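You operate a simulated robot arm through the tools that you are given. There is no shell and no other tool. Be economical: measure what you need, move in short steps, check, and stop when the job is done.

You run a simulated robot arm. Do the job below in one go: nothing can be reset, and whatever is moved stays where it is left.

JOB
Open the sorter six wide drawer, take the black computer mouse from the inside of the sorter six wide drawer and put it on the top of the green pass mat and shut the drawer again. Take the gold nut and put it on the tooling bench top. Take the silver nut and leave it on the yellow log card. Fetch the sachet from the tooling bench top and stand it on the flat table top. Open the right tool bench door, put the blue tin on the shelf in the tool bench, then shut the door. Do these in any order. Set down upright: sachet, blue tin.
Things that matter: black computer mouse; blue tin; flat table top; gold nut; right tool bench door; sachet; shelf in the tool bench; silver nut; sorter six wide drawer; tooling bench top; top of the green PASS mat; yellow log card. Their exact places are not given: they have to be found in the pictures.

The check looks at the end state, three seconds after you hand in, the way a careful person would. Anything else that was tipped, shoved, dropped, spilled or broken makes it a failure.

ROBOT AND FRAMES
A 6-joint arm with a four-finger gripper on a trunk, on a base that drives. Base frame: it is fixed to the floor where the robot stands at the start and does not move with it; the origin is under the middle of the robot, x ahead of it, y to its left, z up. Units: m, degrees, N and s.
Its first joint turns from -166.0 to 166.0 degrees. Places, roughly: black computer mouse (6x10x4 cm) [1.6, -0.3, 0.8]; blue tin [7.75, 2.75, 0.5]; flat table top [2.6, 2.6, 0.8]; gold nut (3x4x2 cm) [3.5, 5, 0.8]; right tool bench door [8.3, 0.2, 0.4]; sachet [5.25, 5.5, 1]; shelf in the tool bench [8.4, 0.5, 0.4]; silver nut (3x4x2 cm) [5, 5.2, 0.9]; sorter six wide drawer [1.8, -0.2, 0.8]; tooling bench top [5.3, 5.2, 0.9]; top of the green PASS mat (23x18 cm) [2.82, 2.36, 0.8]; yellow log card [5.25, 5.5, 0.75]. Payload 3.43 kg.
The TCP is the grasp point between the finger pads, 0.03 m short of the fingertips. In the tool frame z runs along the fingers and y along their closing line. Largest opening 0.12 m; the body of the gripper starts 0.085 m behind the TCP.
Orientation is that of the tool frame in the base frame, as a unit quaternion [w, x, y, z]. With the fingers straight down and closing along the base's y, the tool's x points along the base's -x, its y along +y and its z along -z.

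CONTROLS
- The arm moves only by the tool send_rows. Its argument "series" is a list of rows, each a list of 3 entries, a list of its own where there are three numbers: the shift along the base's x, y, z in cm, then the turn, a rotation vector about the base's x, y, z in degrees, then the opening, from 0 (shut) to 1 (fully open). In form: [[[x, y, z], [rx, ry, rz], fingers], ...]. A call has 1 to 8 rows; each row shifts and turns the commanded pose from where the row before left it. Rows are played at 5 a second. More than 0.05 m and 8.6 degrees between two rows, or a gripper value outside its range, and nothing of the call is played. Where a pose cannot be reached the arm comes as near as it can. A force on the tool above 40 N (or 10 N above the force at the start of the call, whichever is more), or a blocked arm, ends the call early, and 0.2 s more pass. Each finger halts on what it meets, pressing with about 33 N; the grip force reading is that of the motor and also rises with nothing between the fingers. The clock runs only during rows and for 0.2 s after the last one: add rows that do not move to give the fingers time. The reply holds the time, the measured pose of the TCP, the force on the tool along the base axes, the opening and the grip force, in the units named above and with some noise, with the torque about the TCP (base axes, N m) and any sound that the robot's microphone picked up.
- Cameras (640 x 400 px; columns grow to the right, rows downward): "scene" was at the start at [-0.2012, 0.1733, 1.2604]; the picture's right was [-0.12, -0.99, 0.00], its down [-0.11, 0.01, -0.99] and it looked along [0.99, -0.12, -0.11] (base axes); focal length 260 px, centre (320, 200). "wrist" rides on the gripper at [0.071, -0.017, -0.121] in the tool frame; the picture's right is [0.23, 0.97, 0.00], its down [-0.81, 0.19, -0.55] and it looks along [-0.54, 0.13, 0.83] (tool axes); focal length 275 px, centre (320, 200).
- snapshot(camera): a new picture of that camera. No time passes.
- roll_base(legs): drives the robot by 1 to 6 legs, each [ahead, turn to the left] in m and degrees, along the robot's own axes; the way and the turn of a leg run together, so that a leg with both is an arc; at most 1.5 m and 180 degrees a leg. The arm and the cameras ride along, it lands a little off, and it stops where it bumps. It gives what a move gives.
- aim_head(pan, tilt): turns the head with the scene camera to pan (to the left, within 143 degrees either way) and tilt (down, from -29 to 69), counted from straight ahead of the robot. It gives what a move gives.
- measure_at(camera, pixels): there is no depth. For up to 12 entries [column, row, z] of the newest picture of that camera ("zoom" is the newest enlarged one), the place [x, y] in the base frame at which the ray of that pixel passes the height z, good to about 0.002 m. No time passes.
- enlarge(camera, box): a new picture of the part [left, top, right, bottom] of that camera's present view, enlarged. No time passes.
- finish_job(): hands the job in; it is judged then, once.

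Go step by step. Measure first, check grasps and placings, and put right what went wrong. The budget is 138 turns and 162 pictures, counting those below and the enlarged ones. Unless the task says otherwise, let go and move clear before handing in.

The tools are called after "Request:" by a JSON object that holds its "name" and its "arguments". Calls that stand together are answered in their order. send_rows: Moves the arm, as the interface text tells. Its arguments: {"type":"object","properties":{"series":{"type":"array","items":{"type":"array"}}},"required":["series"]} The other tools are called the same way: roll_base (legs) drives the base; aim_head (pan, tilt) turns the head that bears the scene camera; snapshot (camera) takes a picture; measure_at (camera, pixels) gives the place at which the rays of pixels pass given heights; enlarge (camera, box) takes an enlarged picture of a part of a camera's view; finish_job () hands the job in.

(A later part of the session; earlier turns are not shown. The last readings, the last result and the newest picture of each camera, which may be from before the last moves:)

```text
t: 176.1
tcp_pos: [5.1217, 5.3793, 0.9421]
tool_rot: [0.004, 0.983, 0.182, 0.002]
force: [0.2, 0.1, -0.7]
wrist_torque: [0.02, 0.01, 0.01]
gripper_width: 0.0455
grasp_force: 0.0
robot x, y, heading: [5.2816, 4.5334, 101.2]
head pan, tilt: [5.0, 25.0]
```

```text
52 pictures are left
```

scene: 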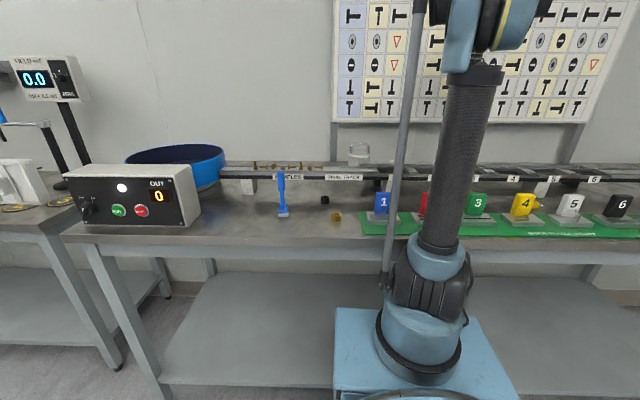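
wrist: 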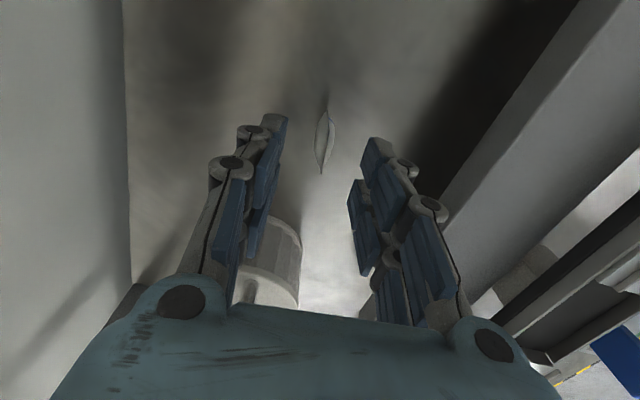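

Centered. Down 4.2 cm and close.

Request:
{"name": "send_rows", "arguments": {"series": [[[0.1, 0, -2], [0, 0, 0], 0.38], [[0, 0, -1.5], [0, 0, 0], 0.38], [[0, 0, -0.7], [0, 0, 0], 0.38], [[0, 0, 0], [0, 0, 0], 0.3], [[0, 0, 0], [0, 0, 0], 0.2], [[0, 0, 0], [0, 0, 0], 0.1], [[0, 0, 0], [0, 0, 0], 0.05], [[0, 0, 0], [0, 0, 0], 0.05]]}}

Request:
{"name": "snapshot", "arguments": {"camera": "wrist"}}

```text
t: 177.9
tcp_pos: [5.1215, 5.3788, 0.9006]
tool_rot: [0.004, 0.983, 0.182, 0.002]
force: [0.0, 0.1, -0.5]
wrist_torque: [0.01, -0.01, -0.01]
gripper_width: 0.0107
grasp_force: 33.4
robot x, y, heading: [5.2796, 4.5348, 101.1]
head pan, tilt: [5.0, 25.0]
```

```text
51 pictures are left
```

wrist: 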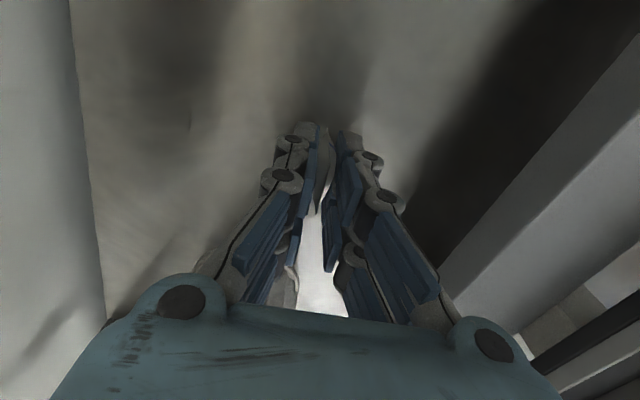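

Sachet gripped at 1.07 cm. Lift and retreat over the bench.

Request:
{"name": "send_rows", "arguments": {"series": [[[0, 0, 3], [0, 0, 0], 0.05], [[0, 0, 4.5], [0, 0, 0], 0.05], [[0, 0, 4.5], [0, 0, 0], 0.05], [[0, 0, 4.5], [0, 0, 0], 0.05], [[0, -2, 4], [0, 0, 0], 0.05], [[0.5, -4, 2.5], [0, 0, 0], 0.05], [[0.5, -4, 2.5], [0, 0, 0], 0.05], [[0.5, -4, 2.5], [0, 0, 0], 0.05]]}}

Request:
{"name": "send_rows", "arguments": {"series": [[[0.5, -4.5, 0], [0, 0, 0], 0.05], [[0.5, -4.5, 0], [0, 0, 0], 0.05], [[0.5, -4.5, 0], [0, 0, 0], 0.05], [[0.5, -4.5, 0], [0, 0, 0], 0.05], [[0.5, -4.5, 0], [0, 0, 0], 0.05], [[0.5, -4, 0], [0, 0, 0], 0.05]]}}

Request:
{"name": "snapshot", "arguments": {"camera": "wrist"}}

Request:
{"name": "snapshot", "arguments": {"camera": "scene"}}

```text
t: 179.7
tcp_pos: [5.1382, 5.2416, 1.1769]
tool_rot: [0.003, 0.983, 0.182, 0.001]
force: [-1.0, 0.6, -0.3]
wrist_torque: [-0.07, 0.0, -0.01]
gripper_width: 0.0108
grasp_force: 33.4
robot x, y, heading: [5.2761, 4.5381, 101.3]
head pan, tilt: [5.0, 25.0]
```

```text
t: 181.1
tcp_pos: [5.1709, 4.9719, 1.1806]
tool_rot: [0.002, 0.983, 0.181, 0.001]
force: [1.0, 0.5, -0.4]
wrist_torque: [-0.02, -0.01, 0.03]
gripper_width: 0.0109
grasp_force: 33.1
robot x, y, heading: [5.2849, 4.5379, 101.4]
head pan, tilt: [5.0, 25.0]
```

```text
50 pictures are left
```

wrist: 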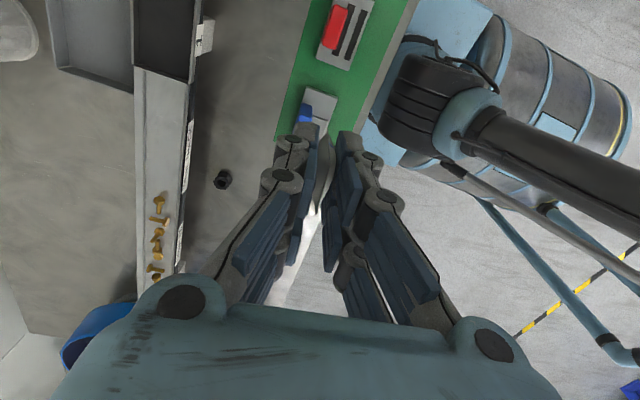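

```text
49 pictures are left
```

scene: 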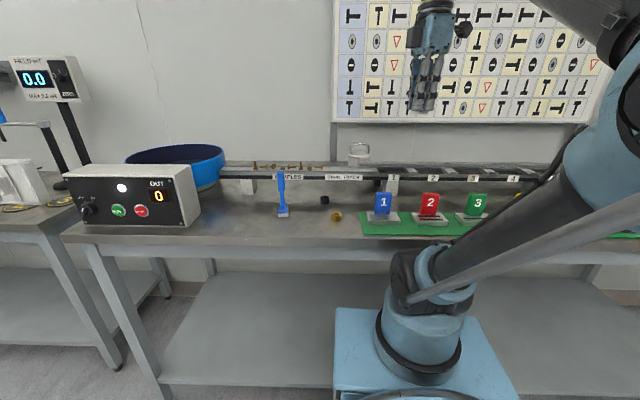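

Sachet held. Driving back to the flat table the known way round, then facing it.

Request:
{"name": "roll_base", "arguments": {"legs": [[-0.35, 0], [0, 141], [1.24, 0], [1.24, 0], [0, -25.1], [1.27, 0]]}}

```text
t: 209.2
tcp_pos: [2.7482, 1.0511, 1.18]
tool_rot: [0.001, 0.38, 0.925, 0.003]
force: [-0.1, -0.7, -0.3]
wrist_torque: [0.01, 0.0, 0.02]
gripper_width: 0.0107
grasp_force: 33.3
robot x, y, heading: [3.0979, 1.3323, -144.4]
head pan, tilt: [5.0, 25.0]
```

Request:
{"name": "roll_base", "arguments": {"legs": [[0, -108.8], [0.33, 0]]}}

Request:
{"name": "aim_head", "arguments": {"pan": 8, "tilt": 35}}

Request:
{"name": "snapshot", "arguments": {"camera": "scene"}}

Request:
{"name": "enlarge", "arguments": {"camera": "scene", "box": [260, 90, 420, 190]}}

```text
t: 216.6
tcp_pos: [2.8612, 2.0567, 1.1848]
tool_rot: [-0.004, 0.974, 0.227, 0.001]
force: [0.1, 1.2, -0.3]
wrist_torque: [-0.02, 0.02, -0.02]
gripper_width: 0.0105
grasp_force: 33.2
robot x, y, heading: [3.009, 1.6455, 106.6]
head pan, tilt: [5.0, 25.0]
```

```text
t: 217.3
tcp_pos: [2.8653, 2.0432, 1.1909]
tool_rot: [-0.009, 0.974, 0.227, 0.0]
force: [-0.6, 0.8, 0.5]
wrist_torque: [0.01, 0.0, 0.06]
gripper_width: 0.0107
grasp_force: 32.6
robot x, y, heading: [3.0064, 1.6496, 107.0]
head pan, tilt: [8.0, 35.0]
```

```text
48 pictures are left
```

scene: 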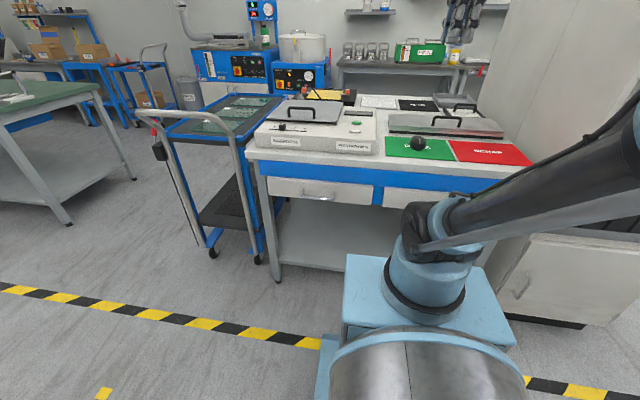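

```text
4.00 times, centred on (340, 140) of scene
```

zoom: 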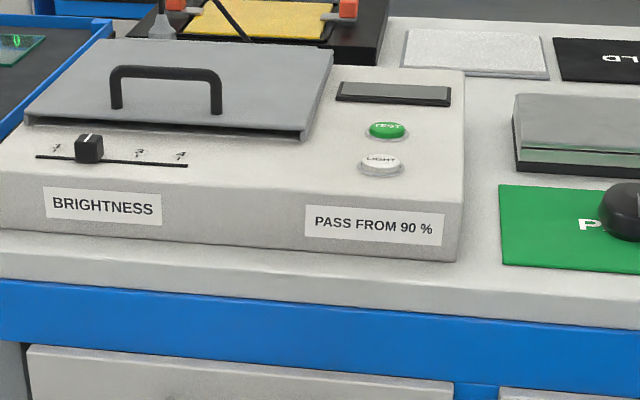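

The gap between the box and mat (zoom x 465–500) meets the front strip. Measuring candidate points at z=0.80.

Request:
{"name": "measure_at", "arguments": {"camera": "zoom", "pixels": [[502, 265, 0.8], [480, 262, 0.8], [460, 262, 0.8], [480, 285, 0.8], [560, 290, 0.8], [495, 190, 0.8], [464, 190, 0.8], [490, 120, 0.8], [610, 300, 0.8]]}}

Request:
{"name": "send_rows", "arguments": {"series": [[[-3, 3, 0], [0, 0, -5], 0.05], [[-3, 3, 0], [0, 0, -5], 0.05], [[-2, 3, 0], [0, 0, 0], 0.05], [[-2, 3, -2], [0, 0, 0], 0.05], [[-2, 3, -3], [0, 0, 0], 0.05], [[-1, 2, -3], [0, 0, 0], 0.05], [[0, 0, 0], [0, 0, 0], 0.05]]}}

Request:
{"name": "snapshot", "arguments": {"camera": "wrist"}}

```text
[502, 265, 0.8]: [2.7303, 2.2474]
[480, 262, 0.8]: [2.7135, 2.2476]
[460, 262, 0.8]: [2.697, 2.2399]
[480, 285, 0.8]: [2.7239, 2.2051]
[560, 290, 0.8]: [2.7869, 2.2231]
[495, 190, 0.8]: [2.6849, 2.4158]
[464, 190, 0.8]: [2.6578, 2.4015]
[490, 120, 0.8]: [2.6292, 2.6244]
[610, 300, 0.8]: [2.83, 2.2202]
```

```text
t: 218.9
tcp_pos: [2.7334, 2.213, 1.1094]
tool_rot: [-0.009, 0.99, 0.142, 0.002]
force: [0.4, 0.5, 0.6]
wrist_torque: [0.0, 0.04, -0.02]
gripper_width: 0.0108
grasp_force: 33.7
robot x, y, heading: [3.0074, 1.6435, 106.7]
head pan, tilt: [8.0, 35.0]
```

```text
46 pictures are left
```

wrist: 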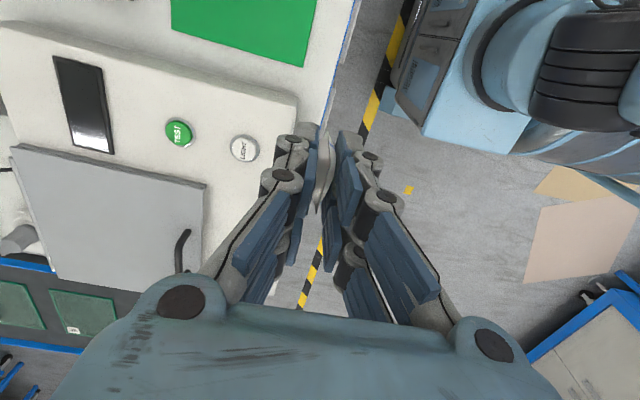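

The table's front edge passes (350,20)–(330,90). Measure edge and mat corner for placement.

Request:
{"name": "measure_at", "arguments": {"camera": "wrist", "pixels": [[350, 18, 0.8], [335, 80, 0.8], [302, 67, 0.8], [317, 5, 0.8], [296, 100, 0.86], [172, 28, 0.8]]}}

Request:
{"name": "enlarge", "arguments": {"camera": "wrist", "box": [250, 0, 380, 110]}}

```text
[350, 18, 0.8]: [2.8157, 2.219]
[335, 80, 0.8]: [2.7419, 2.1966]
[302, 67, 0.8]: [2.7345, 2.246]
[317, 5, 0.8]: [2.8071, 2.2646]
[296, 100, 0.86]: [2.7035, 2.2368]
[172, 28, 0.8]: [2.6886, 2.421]
```

```text
3.64 times, centred on (315, 55) of wrist
```

zoom: 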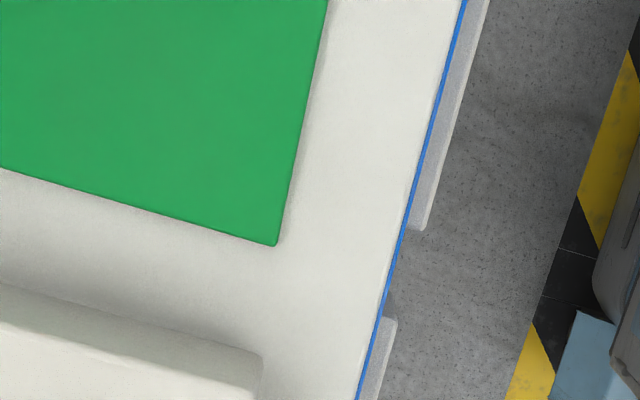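

The strip is 4.9 cm deep. I'll set the sachet at its middle, (2.741, 2.2245). Moving down.

Request:
{"name": "send_rows", "arguments": {"series": [[[0.8, 1.15, -3], [-1.4, 0, 0], 0.05], [[0, 0, -4.5], [0, 0, 0], 0.05], [[0, 0, -4.5], [0, 0, 0], 0.05], [[0, 0, -4.5], [0, 0, 0], 0.05], [[0, 0, -4.5], [0, 0, 0], 0.05], [[0, 0, -3.5], [0, 0, 0], 0.05], [[0, 0, 0], [0, 0, 0], 0.05]]}}

Request:
{"name": "enlarge", "arguments": {"camera": "scene", "box": [330, 90, 430, 180]}}

```text
t: 220.5
tcp_pos: [2.7385, 2.2255, 0.8631]
tool_rot: [0.004, 0.99, 0.142, 0.0]
force: [0.7, 0.8, 0.1]
wrist_torque: [0.02, -0.02, 0.0]
gripper_width: 0.0109
grasp_force: 33.2
robot x, y, heading: [3.0074, 1.6479, 106.8]
head pan, tilt: [8.0, 35.0]
```

```text
4.44 times, centred on (380, 135) of scene
```

zoom: 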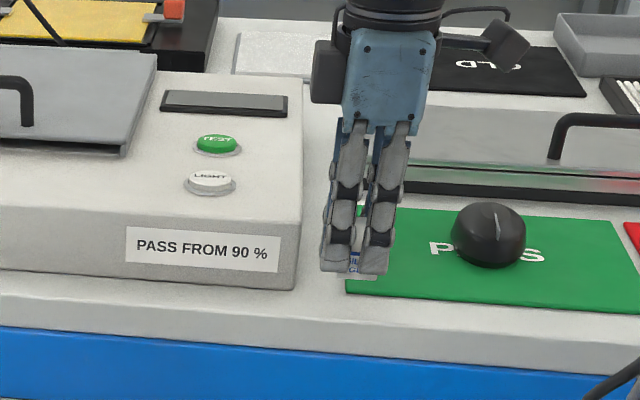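

Over the strip. Lowering slowly until contact.

Request:
{"name": "send_rows", "arguments": {"series": [[[0, 0, -1], [0, 0, 0], 0.05], [[0, 0, -0.6], [0, 0, 0], 0.05], [[0, 0, -0.4], [0, 0, 0], 0.05], [[0, 0, -0.2], [0, 0, 0], 0.05], [[0, 0, 0], [0, 0, 0], 0.05]]}}

Request:
{"name": "send_rows", "arguments": {"series": [[[0, 0, -0.2], [0, 0, 0], 0.05], [[0, 0, -0.15], [0, 0, 0], 0.05], [[0, 0, 0], [0, 0, 0], 0.05]]}}

```text
t: 221.7
tcp_pos: [2.7416, 2.2245, 0.8421]
tool_rot: [0.003, 0.99, 0.143, -0.001]
force: [-0.5, 0.3, -0.6]
wrist_torque: [-0.02, -0.01, -0.02]
gripper_width: 0.0107
grasp_force: 33.0
robot x, y, heading: [3.0076, 1.6462, 106.7]
head pan, tilt: [8.0, 35.0]
```

```text
t: 222.5
tcp_pos: [2.7417, 2.2248, 0.839]
tool_rot: [0.004, 0.99, 0.141, -0.001]
force: [0.2, -0.4, 0.4]
wrist_torque: [0.0, 0.0, 0.0]
gripper_width: 0.0107
grasp_force: 33.0
robot x, y, heading: [3.0081, 1.6463, 106.5]
head pan, tilt: [8.0, 35.0]
```

Request:
{"name": "send_rows", "arguments": {"series": [[[0, 0, -0.15], [0, 0, 0], 0.05], [[0, 0, 0], [0, 0, 0], 0.05]]}}

Request:
{"name": "send_rows", "arguments": {"series": [[[0, 0, -0.15], [0, 0, 0], 0.05], [[0, 0, 0], [0, 0, 0], 0.05]]}}

Request:
{"name": "send_rows", "arguments": {"series": [[[0, 0, -0.1], [0, 0, 0], 0.05], [[0, 0, 0], [0, 0, 0], 0.05]]}}

Request:
{"name": "enlarge", "arguments": {"camera": "scene", "box": [350, 130, 400, 170]}}

```text
t: 223.1
tcp_pos: [2.7428, 2.2249, 0.8385]
tool_rot: [0.003, 0.99, 0.142, -0.001]
force: [0.8, 4.3, 27.9]
wrist_torque: [0.26, -0.2, 0.0]
gripper_width: 0.0106
grasp_force: 32.7
robot x, y, heading: [3.0078, 1.6508, 106.8]
head pan, tilt: [8.0, 35.0]
```

```text
t: 223.7
tcp_pos: [2.7417, 2.224, 0.8371]
tool_rot: [0.004, 0.99, 0.143, 0.0]
force: [-5.6, 3.3, 27.8]
wrist_torque: [0.17, 0.11, 0.02]
gripper_width: 0.0103
grasp_force: 32.9
robot x, y, heading: [3.0089, 1.6456, 106.7]
head pan, tilt: [8.0, 35.0]
```

```text
t: 224.3
tcp_pos: [2.7439, 2.2233, 0.8366]
tool_rot: [0.004, 0.99, 0.142, 0.0]
force: [-0.1, -2.0, 26.2]
wrist_torque: [-0.03, -0.03, -0.02]
gripper_width: 0.0107
grasp_force: 33.1
robot x, y, heading: [3.0039, 1.6504, 106.8]
head pan, tilt: [8.0, 35.0]
```

```text
10.00 times, centred on (375, 150) of scene
```

zoom: 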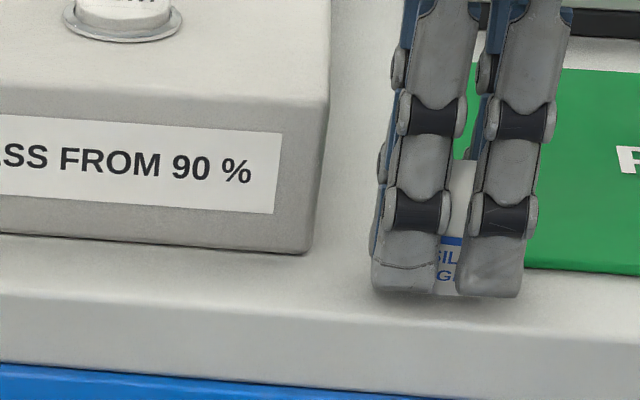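

Firm contact (26 N). Ease up 1–2 mm, open gradually, and rise straight up.

Request:
{"name": "send_rows", "arguments": {"series": [[[0, 0, 0.15], [0, 0, 0], 0.05], [[0, 0, 0], [0, 0, 0], 0.12], [[0, 0, 0], [0, 0, 0], 0.18], [[0, 0, 0], [0, 0, 0], 0.25], [[0, 0, 0], [0, 0, 0], 0.3], [[0, 0, 2], [0, 0, 0], 0.3], [[0, 0, 4], [0, 0, 0], 0.3], [[0, 0, 4.5], [0, 0, 0], 0.3]]}}

Request:
{"name": "send_rows", "arguments": {"series": [[[0, 0, 4.5], [0, 0, 0], 0.3], [[0, 0, 4.5], [0, 0, 0], 0.3], [[1, -3, 4], [0, 0, 0], 0.3], [[1, -3, 4], [0, 0, 0], 0.3], [[1, -3, 0], [0, 0, 0], 0.3]]}}

Request:
{"name": "enlarge", "arguments": {"camera": "scene", "box": [330, 110, 430, 170]}}

```text
t: 226.1
tcp_pos: [2.7398, 2.2237, 0.9433]
tool_rot: [0.004, 0.99, 0.142, -0.001]
force: [-0.8, 0.6, 0.2]
wrist_torque: [-0.01, 0.0, -0.02]
gripper_width: 0.0364
grasp_force: 0.1
robot x, y, heading: [3.0073, 1.6453, 106.6]
head pan, tilt: [8.0, 35.0]
```

```text
refused: row 3 steps farther than a row can; nothing moved
```

```text
6.40 times, centred on (380, 140) of scene
```

zoom: 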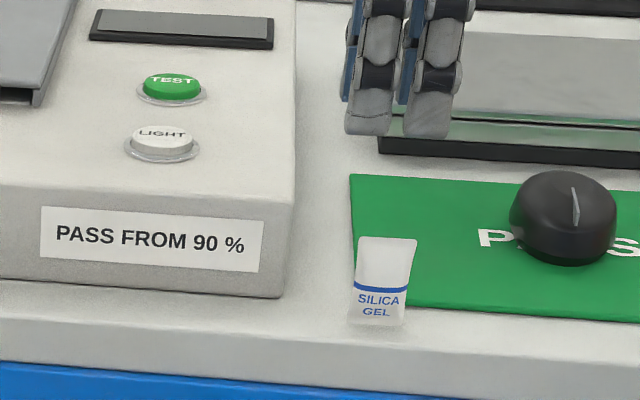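

Sachet is standing upright on the table top. Raise, then drive back to the sorter to shut the drawer.

Request:
{"name": "send_rows", "arguments": {"series": [[[0, 0, 4.5], [0, 0, 0], 0.3], [[0, 0, 4.5], [0, 0, 0], 0.3], [[0, 0, 4.5], [0, 0, 0], 0.2], [[0, 0, 4], [0, 0, 0], 0.1], [[1, -4, 0], [0, 0, 0], 0], [[1, -4, 0], [0, 0, 0], 0], [[1, -4, 0], [0, 0, 0], 0]]}}

Request:
{"name": "roll_base", "arguments": {"legs": [[-0.4, 0], [0, 87.6], [0.84, 0], [0.84, 0], [0, 93.4]]}}

Request:
{"name": "aim_head", "arguments": {"pan": -5, "tilt": 25}}

Request:
{"name": "snapshot", "arguments": {"camera": "scene"}}

```text
t: 227.7
tcp_pos: [2.7758, 2.1038, 1.1168]
tool_rot: [0.004, 0.99, 0.142, -0.001]
force: [-0.2, 1.0, 0.3]
wrist_torque: [-0.04, -0.04, 0.04]
gripper_width: 0.0
grasp_force: 33.0
robot x, y, heading: [3.0085, 1.648, 106.7]
head pan, tilt: [8.0, 35.0]
```

```text
t: 247.1
tcp_pos: [1.7704, 0.3719, 1.1164]
tool_rot: [0.001, -0.163, 0.987, 0.004]
force: [-0.1, 0.1, 0.9]
wrist_torque: [0.0, 0.0, 0.01]
gripper_width: 0.0
grasp_force: 33.2
robot x, y, heading: [1.5089, 0.8124, -70.8]
head pan, tilt: [8.0, 35.0]
```

```text
t: 247.8
tcp_pos: [1.7652, 0.3842, 1.1221]
tool_rot: [0.0, -0.164, 0.987, -0.002]
force: [0.2, 1.1, -0.5]
wrist_torque: [-0.02, 0.0, -0.05]
gripper_width: 0.0
grasp_force: 32.7
robot x, y, heading: [1.5112, 0.8137, -71.0]
head pan, tilt: [-5.0, 25.0]
```

```text
41 pictures are left
```

scene: 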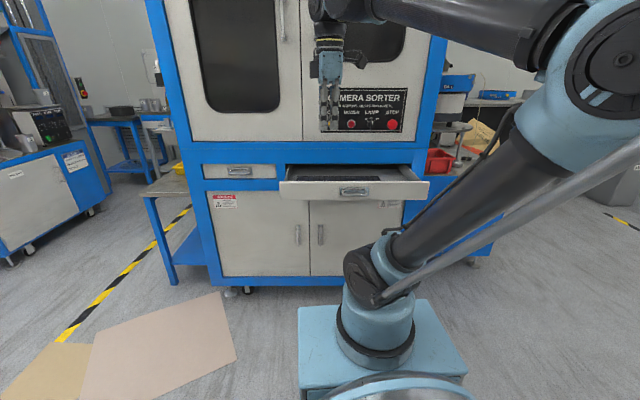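

Drawer is still open as left (bar near (1.71, 0.19, 0.815)). I'll pitch the closed fingers forward and come down in front of it.

Request:
{"name": "send_rows", "arguments": {"series": [[[-1, -1.5, -3], [-7.8, -1.77, 0], 0], [[-1, -1.5, -3], [-7.8, -1.77, 0], 0], [[-1, -1.5, -3], [-7.8, -1.77, 0], 0], [[-1, -1.5, -3], [-7.8, -1.77, 0], 0], [[-1, -1.5, -3], [-7.8, -1.77, 0], 0], [[-1, -1.5, -3], [-7.8, -1.77, 0], 0], [[0, 0, 0], [0, 0, -6], 0]]}}

Request:
{"name": "snapshot", "arguments": {"camera": "wrist"}}

```text
t: 249.4
tcp_pos: [1.7143, 0.2818, 0.9439]
tool_rot: [0.005, -0.102, 0.907, -0.409]
force: [-0.4, 0.3, 0.1]
wrist_torque: [-0.01, -0.03, 0.0]
gripper_width: 0.0002
grasp_force: 32.9
out of reach, approached as far as the arm can: row 6
robot x, y, heading: [1.5127, 0.8134, -70.5]
head pan, tilt: [-5.0, 25.0]
```

```text
40 pictures are left
```

wrist: 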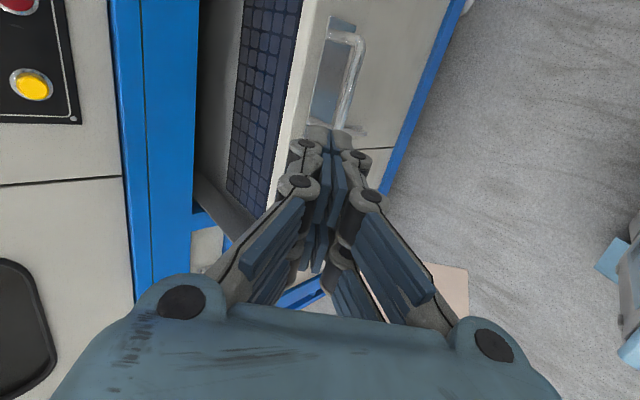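

Tool is pitched about 42°. Measure the bar in this view.

Request:
{"name": "measure_at", "arguments": {"camera": "wrist", "pixels": [[358, 42, 0.815], [350, 85, 0.815], [340, 128, 0.815], [322, 20, 0.85], [290, 150, 0.85]]}}

```text
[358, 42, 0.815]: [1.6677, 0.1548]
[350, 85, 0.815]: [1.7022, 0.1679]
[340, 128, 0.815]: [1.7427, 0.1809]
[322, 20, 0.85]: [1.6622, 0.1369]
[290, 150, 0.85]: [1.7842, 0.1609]
```

Bar center is at (1.702, 0.168). I'll bring the tips to z≈0.80 just in front and below it, then push straight in.

Request:
{"name": "send_rows", "arguments": {"series": [[[0, 0, -4], [0, 0, 0], 0], [[-0.4, 0, -4], [0, 0, 0], 0], [[-0.5, -1.5, -4], [0, 0, 0], 0], [[0, -3, -0.4], [0, 0, 0], 0], [[0, 0, 0], [0, 0, 0], 0]]}}

Request:
{"name": "snapshot", "arguments": {"camera": "wrist"}}

```text
t: 250.6
tcp_pos: [1.7059, 0.2362, 0.8144]
tool_rot: [0.004, -0.102, 0.907, -0.409]
force: [-0.5, 0.6, 1.1]
wrist_torque: [0.0, 0.0, 0.01]
gripper_width: 0.0002
grasp_force: 33.1
robot x, y, heading: [1.5075, 0.8162, -70.9]
head pan, tilt: [-5.0, 25.0]
```

```text
39 pictures are left
```

wrist: 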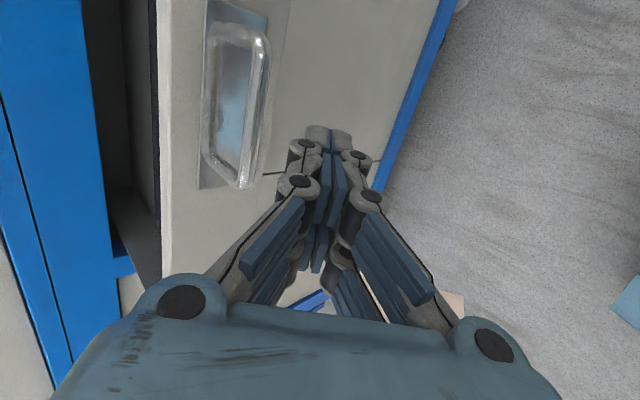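

Tips are centered on the handle and slightly low; I'll raise 8 mm and start pushing in.

Request:
{"name": "send_rows", "arguments": {"series": [[[0.6, -2.9, 0.8], [0, 0, 0], 0], [[0.66, -2.9, 0], [0, 0, 0], 0], [[0.66, -2.9, 0], [0, 0, 0], 0], [[0.66, -2.9, 0], [0, 0, 0], 0], [[0.66, -2.9, 0], [0, 0, 0], 0], [[0.66, -2.9, 0], [0, 0, 0], 0], [[0.66, -2.9, 0], [0, 0, 0], 0], [[0.66, -2.9, 0], [0, 0, 0], 0]]}}

Request:
{"name": "snapshot", "arguments": {"camera": "wrist"}}

```text
t: 252.4
tcp_pos: [1.7575, 0.0073, 0.8258]
tool_rot: [0.005, -0.102, 0.907, -0.41]
force: [0.3, -0.2, 0.0]
wrist_torque: [-0.06, -0.01, 0.0]
gripper_width: 0.0
grasp_force: 33.1
robot x, y, heading: [1.512, 0.8125, -70.9]
head pan, tilt: [-5.0, 25.0]
```

```text
38 pictures are left
```

wrist: 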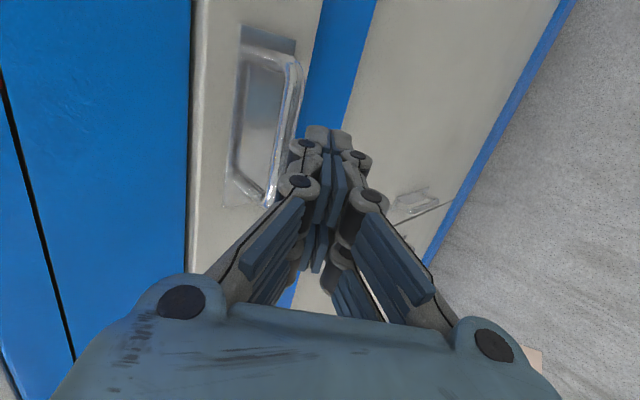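

Drawer is sliding in smoothly. Continue until it seats.

Request:
{"name": "send_rows", "arguments": {"series": [[[0.55, -2.4, 0], [0, 0, 0], 0], [[0.55, -2.4, 0], [0, 0, 0], 0], [[0.45, -2, 0], [0, 0, 0], 0], [[0.22, -1, 0], [0, 0, 0], 0], [[0.22, -1, 0], [0, 0, 0], 0], [[0.22, -1, 0], [0, 0, 0], 0]]}}

Request:
{"name": "snapshot", "arguments": {"camera": "wrist"}}

```text
t: 253.0
tcp_pos: [1.7615, -0.0151, 0.8324]
tool_rot: [0.006, -0.101, 0.907, -0.41]
force: [0.8, -1.6, -1.7]
wrist_torque: [-0.04, 0.03, 0.0]
gripper_width: 0.0
grasp_force: 33.1
robot x, y, heading: [1.5126, 0.8136, -70.8]
head pan, tilt: [-5.0, 25.0]
stopped in row 2: the force on the tool passed its limit at 73 N (the readings are from after the stop); the commanded pose is now the measured one
```

```text
37 pictures are left
```

wrist: 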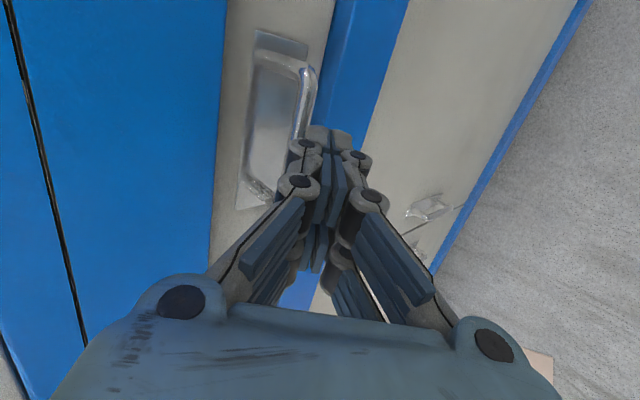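

A hard stop at 73 N — possibly seated. Checking with the scene camera.

Request:
{"name": "enlarge", "arguments": {"camera": "scene", "box": [270, 140, 440, 220]}}

Request:
{"name": "measure_at", "arguments": {"camera": "wrist", "pixels": [[310, 70, 0.815], [303, 100, 0.815], [240, 205, 0.8]]}}

```text
3.76 times, centred on (355, 180) of scene
```

zoom: 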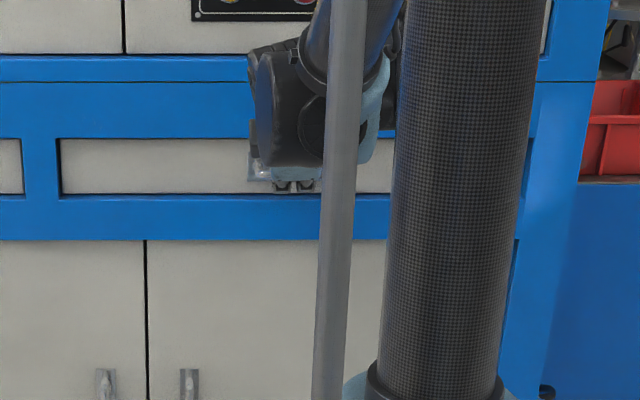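

```text
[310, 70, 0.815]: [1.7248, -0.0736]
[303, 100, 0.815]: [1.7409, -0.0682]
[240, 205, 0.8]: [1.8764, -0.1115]
```

The drawer appears flush, as at the start. Back off, rise, and restore the tool to down.

Request:
{"name": "send_rows", "arguments": {"series": [[[-0.66, 2.9, 0.5], [0, 0, 0], 0], [[-0.8, 3.5, 2], [0, 0, 0], 0], [[-0.8, 3.5, 3], [0, 0, 0], 0], [[-0.5, 3, 3.8], [0, 0, 0], 0], [[-0.5, 3, 3.8], [7.8, 1.77, 0], 0], [[0, 1, 4], [7.8, 1.77, 0], 0], [[0, 1, 4], [7.8, 1.77, 0], 0], [[0, 0, 4], [7.8, 1.77, 0], 0]]}}

Request:
{"name": "send_rows", "arguments": {"series": [[[0, 0, 2], [7.8, 1.77, 0], 0], [[0, 0, 0], [7.8, 1.77, 0], 0.3], [[0, 0, 0], [0, 0, 0], 0.5], [[0, 0, 0], [0, 0, 0], 0.5]]}}

Request:
{"name": "enlarge", "arguments": {"camera": "scene", "box": [260, 110, 440, 220]}}

```text
t: 254.8
tcp_pos: [1.7299, 0.1652, 1.0854]
tool_rot: [-0.024, -0.12, 0.982, -0.144]
force: [-0.6, 0.4, 0.6]
wrist_torque: [-0.03, -0.01, 0.03]
gripper_width: 0.0
grasp_force: 32.9
robot x, y, heading: [1.5091, 0.8146, -70.6]
head pan, tilt: [-5.0, 25.0]
```

```text
t: 255.8
tcp_pos: [1.7309, 0.1635, 1.1044]
tool_rot: [-0.037, -0.127, 0.991, -0.006]
force: [1.2, 0.3, -0.6]
wrist_torque: [-0.01, -0.02, 0.01]
gripper_width: 0.0602
grasp_force: 0.1
robot x, y, heading: [1.5099, 0.8148, -70.4]
head pan, tilt: [-5.0, 25.0]
```

```text
3.56 times, centred on (350, 165) of scene
```

zoom: 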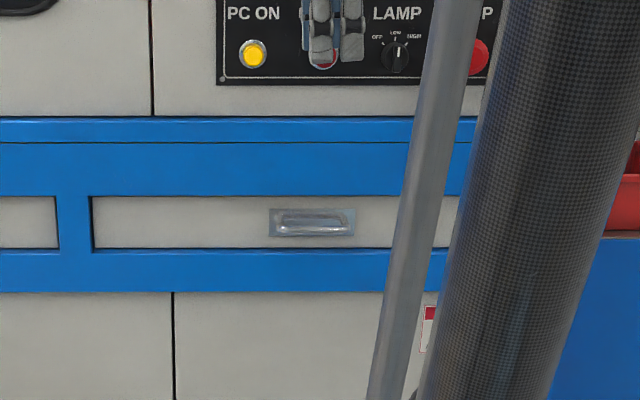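

Drawer is shut. Now head toward the tin and tool bench at the far end, stopping partway to look.

Request:
{"name": "roll_base", "arguments": {"legs": [[-0.35, 0], [0, 79.5], [1.4, 0], [1.4, 0], [1.3, 0]]}}

Request:
{"name": "aim_head", "arguments": {"pan": -5, "tilt": 12}}

Request:
{"name": "snapshot", "arguments": {"camera": "scene"}}

```text
t: 281.5
tcp_pos: [5.9893, 2.2764, 1.1044]
tool_rot: [0.023, 0.769, -0.639, 0.03]
force: [0.2, 0.4, 0.6]
wrist_torque: [-0.01, -0.01, 0.0]
gripper_width: 0.0599
grasp_force: 0.0
robot x, y, heading: [5.3239, 2.1035, 15.3]
head pan, tilt: [-5.0, 25.0]
```

```text
t: 282.2
tcp_pos: [5.9763, 2.2728, 1.1127]
tool_rot: [0.018, 0.769, -0.638, 0.034]
force: [-0.1, 0.0, 0.0]
wrist_torque: [-0.02, 0.0, -0.03]
gripper_width: 0.0601
grasp_force: 0.0
robot x, y, heading: [5.3256, 2.1021, 15.3]
head pan, tilt: [-5.0, 12.0]
```

```text
34 pictures are left
```

scene: 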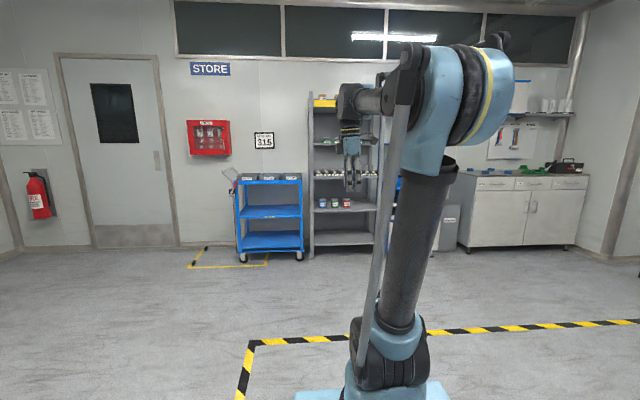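

The rack with tins is at (320–350,203); the tool bench with two doors is at right. Zoom on both.

Request:
{"name": "enlarge", "arguments": {"camera": "scene", "box": [300, 160, 390, 250]}}

Request:
{"name": "enlarge", "arguments": {"camera": "scene", "box": [450, 140, 610, 260]}}

Request:
{"name": "measure_at", "arguments": {"camera": "scene", "pixels": [[322, 207, 0.5], [346, 207, 0.5], [312, 245, 0.1], [375, 245, 0.1], [470, 247, 0.05], [575, 243, 0.05], [310, 255, 0], [373, 255, 0]]}}

```text
4.44 times, centred on (345, 205) of scene
```

zoom: 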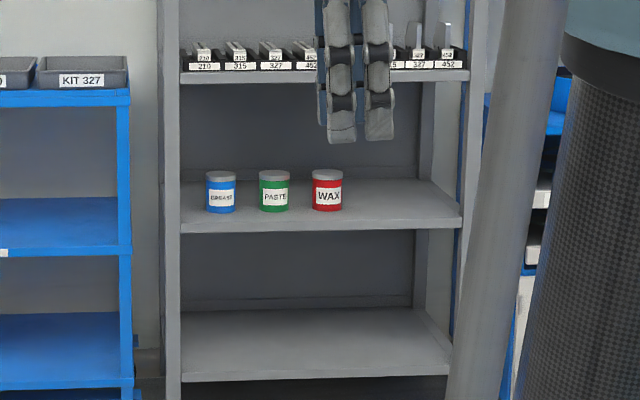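

```text
3.33 times, centred on (530, 200) of scene
```

zoom: 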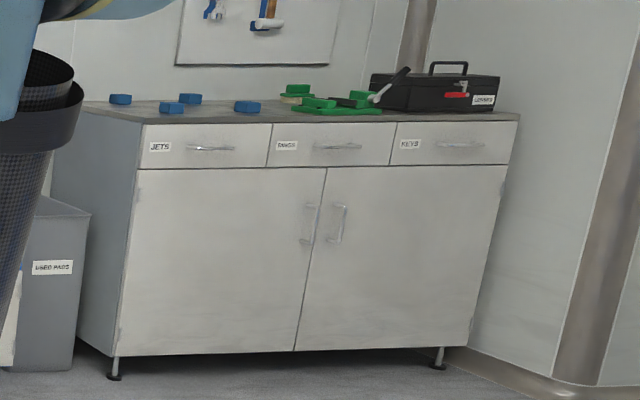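

```text
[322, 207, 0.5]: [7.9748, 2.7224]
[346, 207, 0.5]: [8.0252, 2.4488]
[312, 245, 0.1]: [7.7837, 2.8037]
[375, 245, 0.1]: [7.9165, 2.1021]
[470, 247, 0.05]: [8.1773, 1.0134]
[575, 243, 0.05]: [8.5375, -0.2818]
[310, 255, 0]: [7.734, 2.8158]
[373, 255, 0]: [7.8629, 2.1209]
```

Blue GREASE tin: about 7 cm diameter, 9 cm tall, on the shelf at z≈0.54, near the front. I'll reorient the hand here (yaw and pitch ≈45°, camera above), then drive up.

Request:
{"name": "send_rows", "arguments": {"series": [[[-1, 0, 0], [4.1, 1.7, -6], 1], [[-1, 0, 0], [0, 0, -8], 1], [[-1, 0, 0], [0, 0, -8], 1], [[-1, 0, 0], [0, 0, -8], 1], [[-1, 0, 0], [0, 0, -8], 1], [[-1, 0, 0], [0, 0, -8], 1], [[-1, 0, 0], [0, 0, -8], 1], [[-1, 0, 0], [0, 0, -8], 1]]}}

Request:
{"name": "send_rows", "arguments": {"series": [[[0, 0, 0], [0, 0, -8], 1], [[0, 0, 0], [0, 0, -8], 1], [[0, 0, 0], [0, 0, -7.5], 1], [[0, 0, 0], [2.2, -8.1, 0], 1], [[0, 0, 0], [2.2, -8.1, 0], 1], [[0, 0, 0], [2.2, -8.1, 0], 1], [[0, 0, 0], [2.2, -8.1, 0], 1], [[0, 0, 0], [2.2, -8.1, 0], 1]]}}

Request:
{"name": "roll_base", "arguments": {"legs": [[0, 1.3], [0.83, 0], [0.83, 0], [0, -6]]}}

Request:
{"name": "snapshot", "arguments": {"camera": "wrist"}}

```text
t: 284.0
tcp_pos: [5.8957, 2.2728, 1.1109]
tool_rot: [-0.001, -0.33, 0.944, 0.002]
force: [-0.6, -0.7, -0.7]
wrist_torque: [0.02, -0.01, 0.02]
gripper_width: 0.1202
grasp_force: 0.1
robot x, y, heading: [5.325, 2.0994, 15.2]
head pan, tilt: [-5.0, 12.0]
```

```text
t: 285.8
tcp_pos: [5.8964, 2.2717, 1.1121]
tool_rot: [0.355, -0.123, 0.925, 0.049]
force: [0.1, 0.2, 0.2]
wrist_torque: [-0.01, 0.03, 0.03]
gripper_width: 0.12
grasp_force: 0.1
robot x, y, heading: [5.3222, 2.1015, 15.3]
head pan, tilt: [-5.0, 12.0]
```

```text
t: 295.3
tcp_pos: [7.4803, 2.7424, 1.1121]
tool_rot: [0.355, -0.101, 0.928, 0.04]
force: [0.9, -0.1, -1.3]
wrist_torque: [-0.01, 0.02, 0.01]
gripper_width: 0.1198
grasp_force: 0.0
robot x, y, heading: [6.8997, 2.5983, 12.7]
head pan, tilt: [-5.0, 12.0]
```

```text
31 pictures are left
```

wrist: 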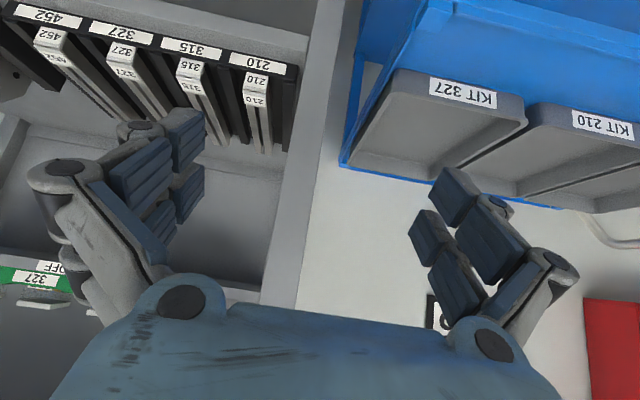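

I'm in front of the rack's left edge. Lower the hand in front of the tin shelf.

Request:
{"name": "send_rows", "arguments": {"series": [[[-0.5, -0.7, -4.5], [0, 0, 0], 1], [[-0.5, -0.7, -4.5], [0, 0, 0], 1], [[-0.5, -0.7, -4.5], [0, 0, 0], 1], [[0, -0.7, -4.5], [0, 0, 0], 0.8], [[0, -0.7, -4.5], [0, 0, 0], 0.8], [[0, -0.7, -4.5], [0, 0, 0], 0.8], [[0, 0, -4.5], [0, 0, 0], 0.8], [[0, 0, -4.5], [0, 0, 0], 0.8]]}}

Request:
{"name": "snapshot", "arguments": {"camera": "wrist"}}

```text
t: 297.1
tcp_pos: [7.4566, 2.6987, 0.7559]
tool_rot: [0.361, -0.101, 0.926, 0.041]
force: [-0.2, -0.9, -1.0]
wrist_torque: [0.02, -0.06, -0.01]
gripper_width: 0.0957
grasp_force: 0.1
robot x, y, heading: [6.9018, 2.6004, 12.6]
head pan, tilt: [-5.0, 12.0]
```

```text
30 pictures are left
```

wrist: 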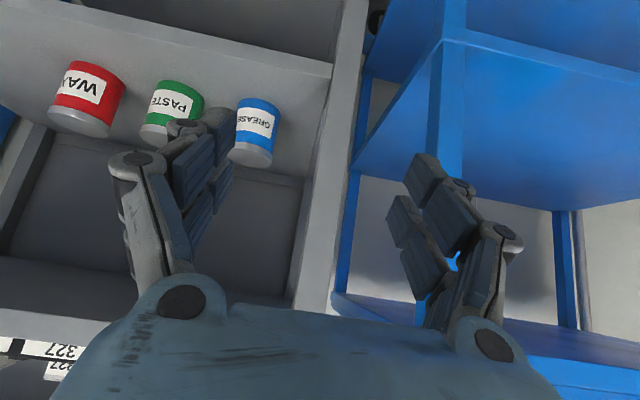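

The blue tin is at wrist (240–280, 98–165), image inverted. Measure base vs lid at candidate heights.

Request:
{"name": "measure_at", "arguments": {"camera": "wrist", "pixels": [[260, 100, 0.54], [260, 100, 0.5], [250, 156, 0.62], [250, 156, 0.6], [250, 156, 0.58], [237, 108, 0.54], [281, 108, 0.54], [336, 66, 0.54], [316, 74, 0.54], [300, 58, 0.54]]}}

Request:
{"name": "enlarge", "arguments": {"camera": "wrist", "box": [200, 80, 340, 190]}}

```text
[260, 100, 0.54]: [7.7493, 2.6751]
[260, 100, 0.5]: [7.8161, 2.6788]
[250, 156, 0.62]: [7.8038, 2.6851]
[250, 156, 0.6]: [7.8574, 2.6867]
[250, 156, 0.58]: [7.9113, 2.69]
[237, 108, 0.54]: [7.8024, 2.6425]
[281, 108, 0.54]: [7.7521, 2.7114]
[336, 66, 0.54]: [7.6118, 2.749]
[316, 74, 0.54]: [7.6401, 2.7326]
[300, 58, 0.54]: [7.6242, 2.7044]
```

```text
3.64 times, centred on (270, 135) of wrist
```

zoom: 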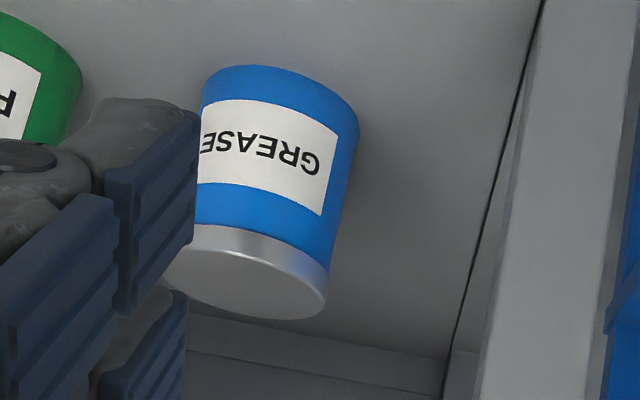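

I need better depth on the tin. Move nearer and lower for a second view.

Request:
{"name": "send_rows", "arguments": {"series": [[[1, -0.5, -3.5], [0, 0, 0], 0.85], [[1, -0.5, -3.5], [0, 0, 0], 0.85], [[1.5, -0.5, -3], [0, 0, 0], 0.85], [[1.5, -0.5, -2], [0, 0, 0], 0.85], [[0, 0, 0], [0, 0, 0], 0.85]]}}

Request:
{"name": "snapshot", "arguments": {"camera": "wrist"}}

```text
t: 297.7
tcp_pos: [7.4822, 2.6875, 0.7393]
tool_rot: [0.37, -0.1, 0.923, 0.041]
force: [-1.9, -0.6, 1.5]
wrist_torque: [0.0, -0.08, 0.03]
gripper_width: 0.1023
grasp_force: 0.1
out of reach, approached as far as the arm can: row 2, 3
robot x, y, heading: [6.9034, 2.6003, 12.7]
head pan, tilt: [-5.0, 12.0]
stopped in row 3: the arm was blocked; the commanded pose is now the measured one
```

```text
28 pictures are left
```

wrist: 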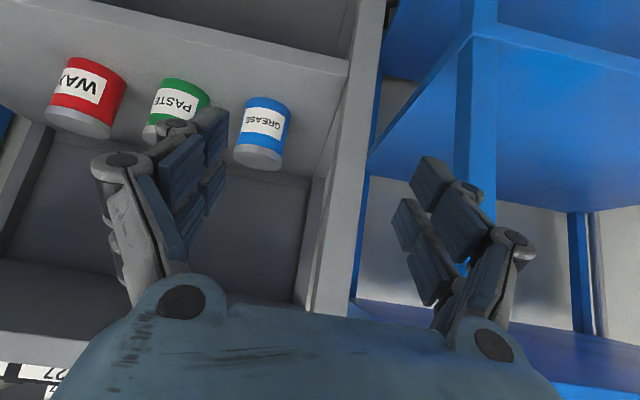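

The arm is blocked when folded that low close in. I'll extend forward first at this height, then view again.

Request:
{"name": "send_rows", "arguments": {"series": [[[3.5, 0, 0], [0, 0, 0], 0.85], [[3.5, 0, 0], [0, 0, 0], 0.85], [[3.5, 0, -0.5], [0, 0, 0], 0.85], [[2, 0, -1], [0, 0, 0], 0.85], [[0, 0, 0], [0, 0, 0], 0.85]]}}

Request:
{"name": "snapshot", "arguments": {"camera": "wrist"}}

```text
t: 298.9
tcp_pos: [7.6099, 2.6874, 0.7215]
tool_rot: [0.367, -0.101, 0.924, 0.042]
force: [-0.1, -1.8, -0.5]
wrist_torque: [-0.04, -0.01, -0.01]
gripper_width: 0.1018
grasp_force: 0.0
robot x, y, heading: [6.9045, 2.5989, 12.6]
head pan, tilt: [-5.0, 12.0]
```

```text
27 pictures are left
```

wrist: 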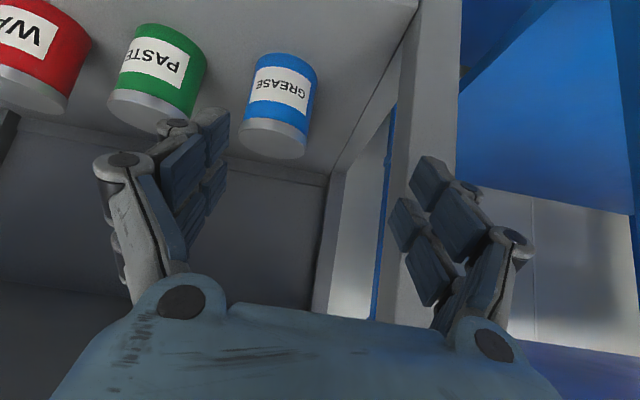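

Request:
{"name": "measure_at", "arguments": {"camera": "wrist", "pixels": [[287, 54, 0.54], [287, 54, 0.56], [287, 54, 0.52], [252, 80, 0.56], [316, 90, 0.56], [271, 158, 0.64], [271, 158, 0.62], [242, 134, 0.62], [306, 146, 0.62], [420, 10, 0.55]]}}

```text
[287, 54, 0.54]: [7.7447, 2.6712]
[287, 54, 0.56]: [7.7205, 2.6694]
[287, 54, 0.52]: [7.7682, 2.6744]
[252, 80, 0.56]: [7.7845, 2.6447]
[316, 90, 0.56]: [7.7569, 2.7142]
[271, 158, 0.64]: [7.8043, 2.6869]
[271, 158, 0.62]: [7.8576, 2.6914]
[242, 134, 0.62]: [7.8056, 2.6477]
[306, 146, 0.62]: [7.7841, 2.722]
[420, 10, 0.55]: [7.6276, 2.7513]
```

Tin solved: center (7.776, 2.680), base 0.545, top 0.637, radius 3.75 cm. Align laterally, then approach along the tool axis.

Request:
{"name": "send_rows", "arguments": {"series": [[[0.9, -4.2, 0], [0, 0, 0], 0.78], [[3, 0.7, -1.6], [0, 0, 0], 0.78], [[3, 0.7, -1.6], [0, 0, 0], 0.78], [[3, 0.6, -1.6], [0, 0, 0], 0.78], [[0, 0, 0], [0, 0, 0], 0.78]]}}

Request:
{"name": "snapshot", "arguments": {"camera": "wrist"}}

```text
t: 300.1
tcp_pos: [7.7081, 2.6654, 0.6739]
tool_rot: [0.367, -0.101, 0.924, 0.042]
force: [0.9, -1.2, -0.6]
wrist_torque: [-0.04, -0.02, 0.01]
gripper_width: 0.0938
grasp_force: 0.1
robot x, y, heading: [6.9032, 2.5993, 12.4]
head pan, tilt: [-5.0, 12.0]
```

```text
26 pictures are left
```

wrist: 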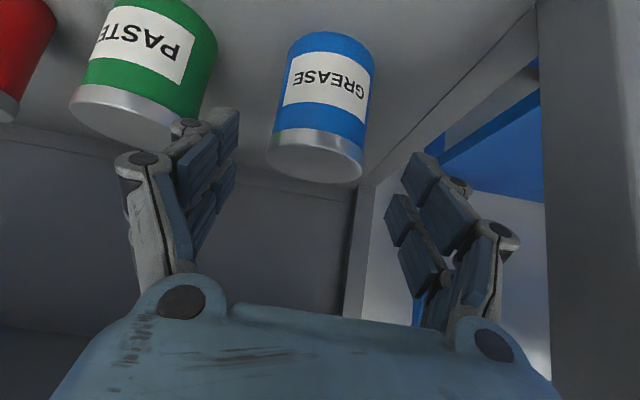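

The tin is centered between the fingers. Advance along the tool axis.

Request:
{"name": "send_rows", "arguments": {"series": [[[2.2, 0.5, -2.3], [0, 0, 0], 0.78], [[2.2, 0.5, -2.3], [0, 0, 0], 0.78], [[2.2, 0.4, -2.3], [0, 0, 0], 0.78], [[0, 0, 0], [0, 0, 0], 0.78]]}}

Request:
{"name": "snapshot", "arguments": {"camera": "wrist"}}

```text
t: 301.1
tcp_pos: [7.7837, 2.678, 0.6247]
tool_rot: [0.366, -0.1, 0.924, 0.042]
force: [-0.2, 0.1, 0.5]
wrist_torque: [-0.01, 0.0, 0.0]
gripper_width: 0.0936
grasp_force: 0.0
out of reach, approached as far as the arm can: row 1, 2, 3
robot x, y, heading: [6.9032, 2.6029, 12.5]
head pan, tilt: [-5.0, 12.0]
```

```text
25 pictures are left
```

wrist: 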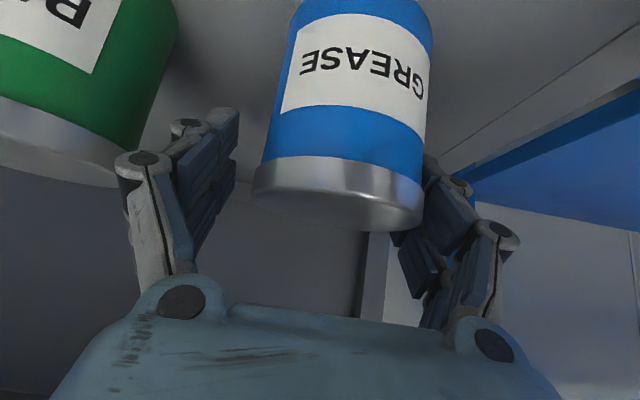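

The arm is at its low limit at z 0.625, 1.2 cm below the lid — enough to grip the top 3 cm. Nudge 4 mm left and close.

Request:
{"name": "send_rows", "arguments": {"series": [[[-0.3, 0.4, 0], [0, 0, 0], 0.78], [[0, 0, 0], [0, 0, 0], 0.7], [[0, 0, 0], [0, 0, 0], 0.64], [[0, 0, 0], [0, 0, 0], 0.58], [[0, 0, 0], [0, 0, 0], 0.5], [[0, 0, 0], [0, 0, 0], 0.5]]}}

Request:
{"name": "snapshot", "arguments": {"camera": "wrist"}}

```text
t: 302.5
tcp_pos: [7.7814, 2.683, 0.6258]
tool_rot: [0.366, -0.101, 0.924, 0.042]
force: [-1.4, 3.3, 4.9]
wrist_torque: [0.03, 0.18, -0.08]
gripper_width: 0.0725
grasp_force: 33.2
robot x, y, heading: [6.9014, 2.599, 12.5]
head pan, tilt: [-5.0, 12.0]
```

```text
24 pictures are left
```

wrist: 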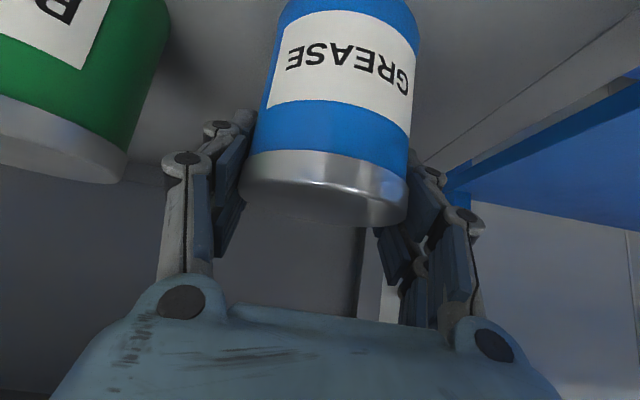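

Grip works, but the cabinet door must be opened first with an empty hand, so I'll release the tin where it stands, back out the way I came, and drive to the tool bench.

Request:
{"name": "send_rows", "arguments": {"series": [[[0, 0, 0], [0, 0, 0], 0.7], [[0, 0, 0], [0, 0, 0], 0.78], [[-2.2, -0.5, 2.4], [0, 0, 0], 0.78], [[-2.2, -0.5, 2.4], [0, 0, 0], 0.78], [[-2.2, -0.5, 2.4], [0, 0, 0], 0.78], [[-4, 0, 1], [0, 0, 0], 0.78], [[-4, 0, 2], [0, 0, 0], 0.78], [[-4, 0, 2], [0, 0, 0], 0.78]]}}

Request:
{"name": "send_rows", "arguments": {"series": [[[-4, 0, 2], [0, 0, 0], 0.5], [[-3, 0, 3], [0, 0, 0], 0.5], [[0, 0, 0], [0, 0, 0], 0.5]]}}

Request:
{"name": "roll_base", "arguments": {"legs": [[-0.35, 0], [0, -83.2], [1.27, 0], [1.27, 0], [0, 86.2]]}}

Request:
{"name": "aim_head", "arguments": {"pan": 5, "tilt": 28}}

Request:
{"name": "snapshot", "arguments": {"camera": "scene"}}

```text
t: 304.3
tcp_pos: [7.5979, 2.6675, 0.7456]
tool_rot: [0.367, -0.1, 0.924, 0.042]
force: [1.3, 0.5, 0.0]
wrist_torque: [-0.02, 0.04, 0.0]
gripper_width: 0.0936
grasp_force: 0.1
robot x, y, heading: [6.9027, 2.6009, 12.7]
head pan, tilt: [-5.0, 12.0]
```

```text
t: 305.1
tcp_pos: [7.5254, 2.6659, 0.7991]
tool_rot: [0.367, -0.1, 0.924, 0.041]
force: [0.2, 0.1, -0.8]
wrist_torque: [0.03, -0.02, 0.0]
gripper_width: 0.0599
grasp_force: 0.1
robot x, y, heading: [6.9026, 2.5963, 12.9]
head pan, tilt: [-5.0, 12.0]
```

```text
t: 327.8
tcp_pos: [7.9801, 0.1802, 0.7993]
tool_rot: [0.367, -0.109, 0.923, 0.044]
force: [0.5, 0.5, 0.7]
wrist_torque: [0.02, 0.0, -0.03]
gripper_width: 0.06
grasp_force: 0.1
robot x, y, heading: [7.3583, 0.0937, 13.8]
head pan, tilt: [-5.0, 12.0]
```

```text
t: 328.6
tcp_pos: [7.9723, 0.1791, 0.8053]
tool_rot: [0.372, -0.11, 0.921, 0.046]
force: [0.4, 0.8, 0.1]
wrist_torque: [-0.02, 0.0, 0.02]
gripper_width: 0.06
grasp_force: 0.0
robot x, y, heading: [7.3592, 0.0913, 13.8]
head pan, tilt: [5.0, 28.0]
```

```text
23 pictures are left
```

scene: 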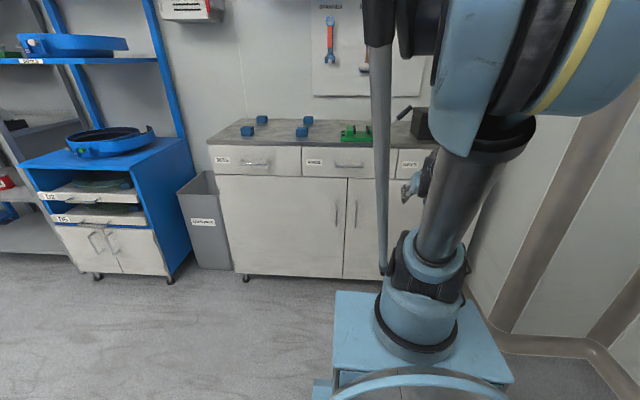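

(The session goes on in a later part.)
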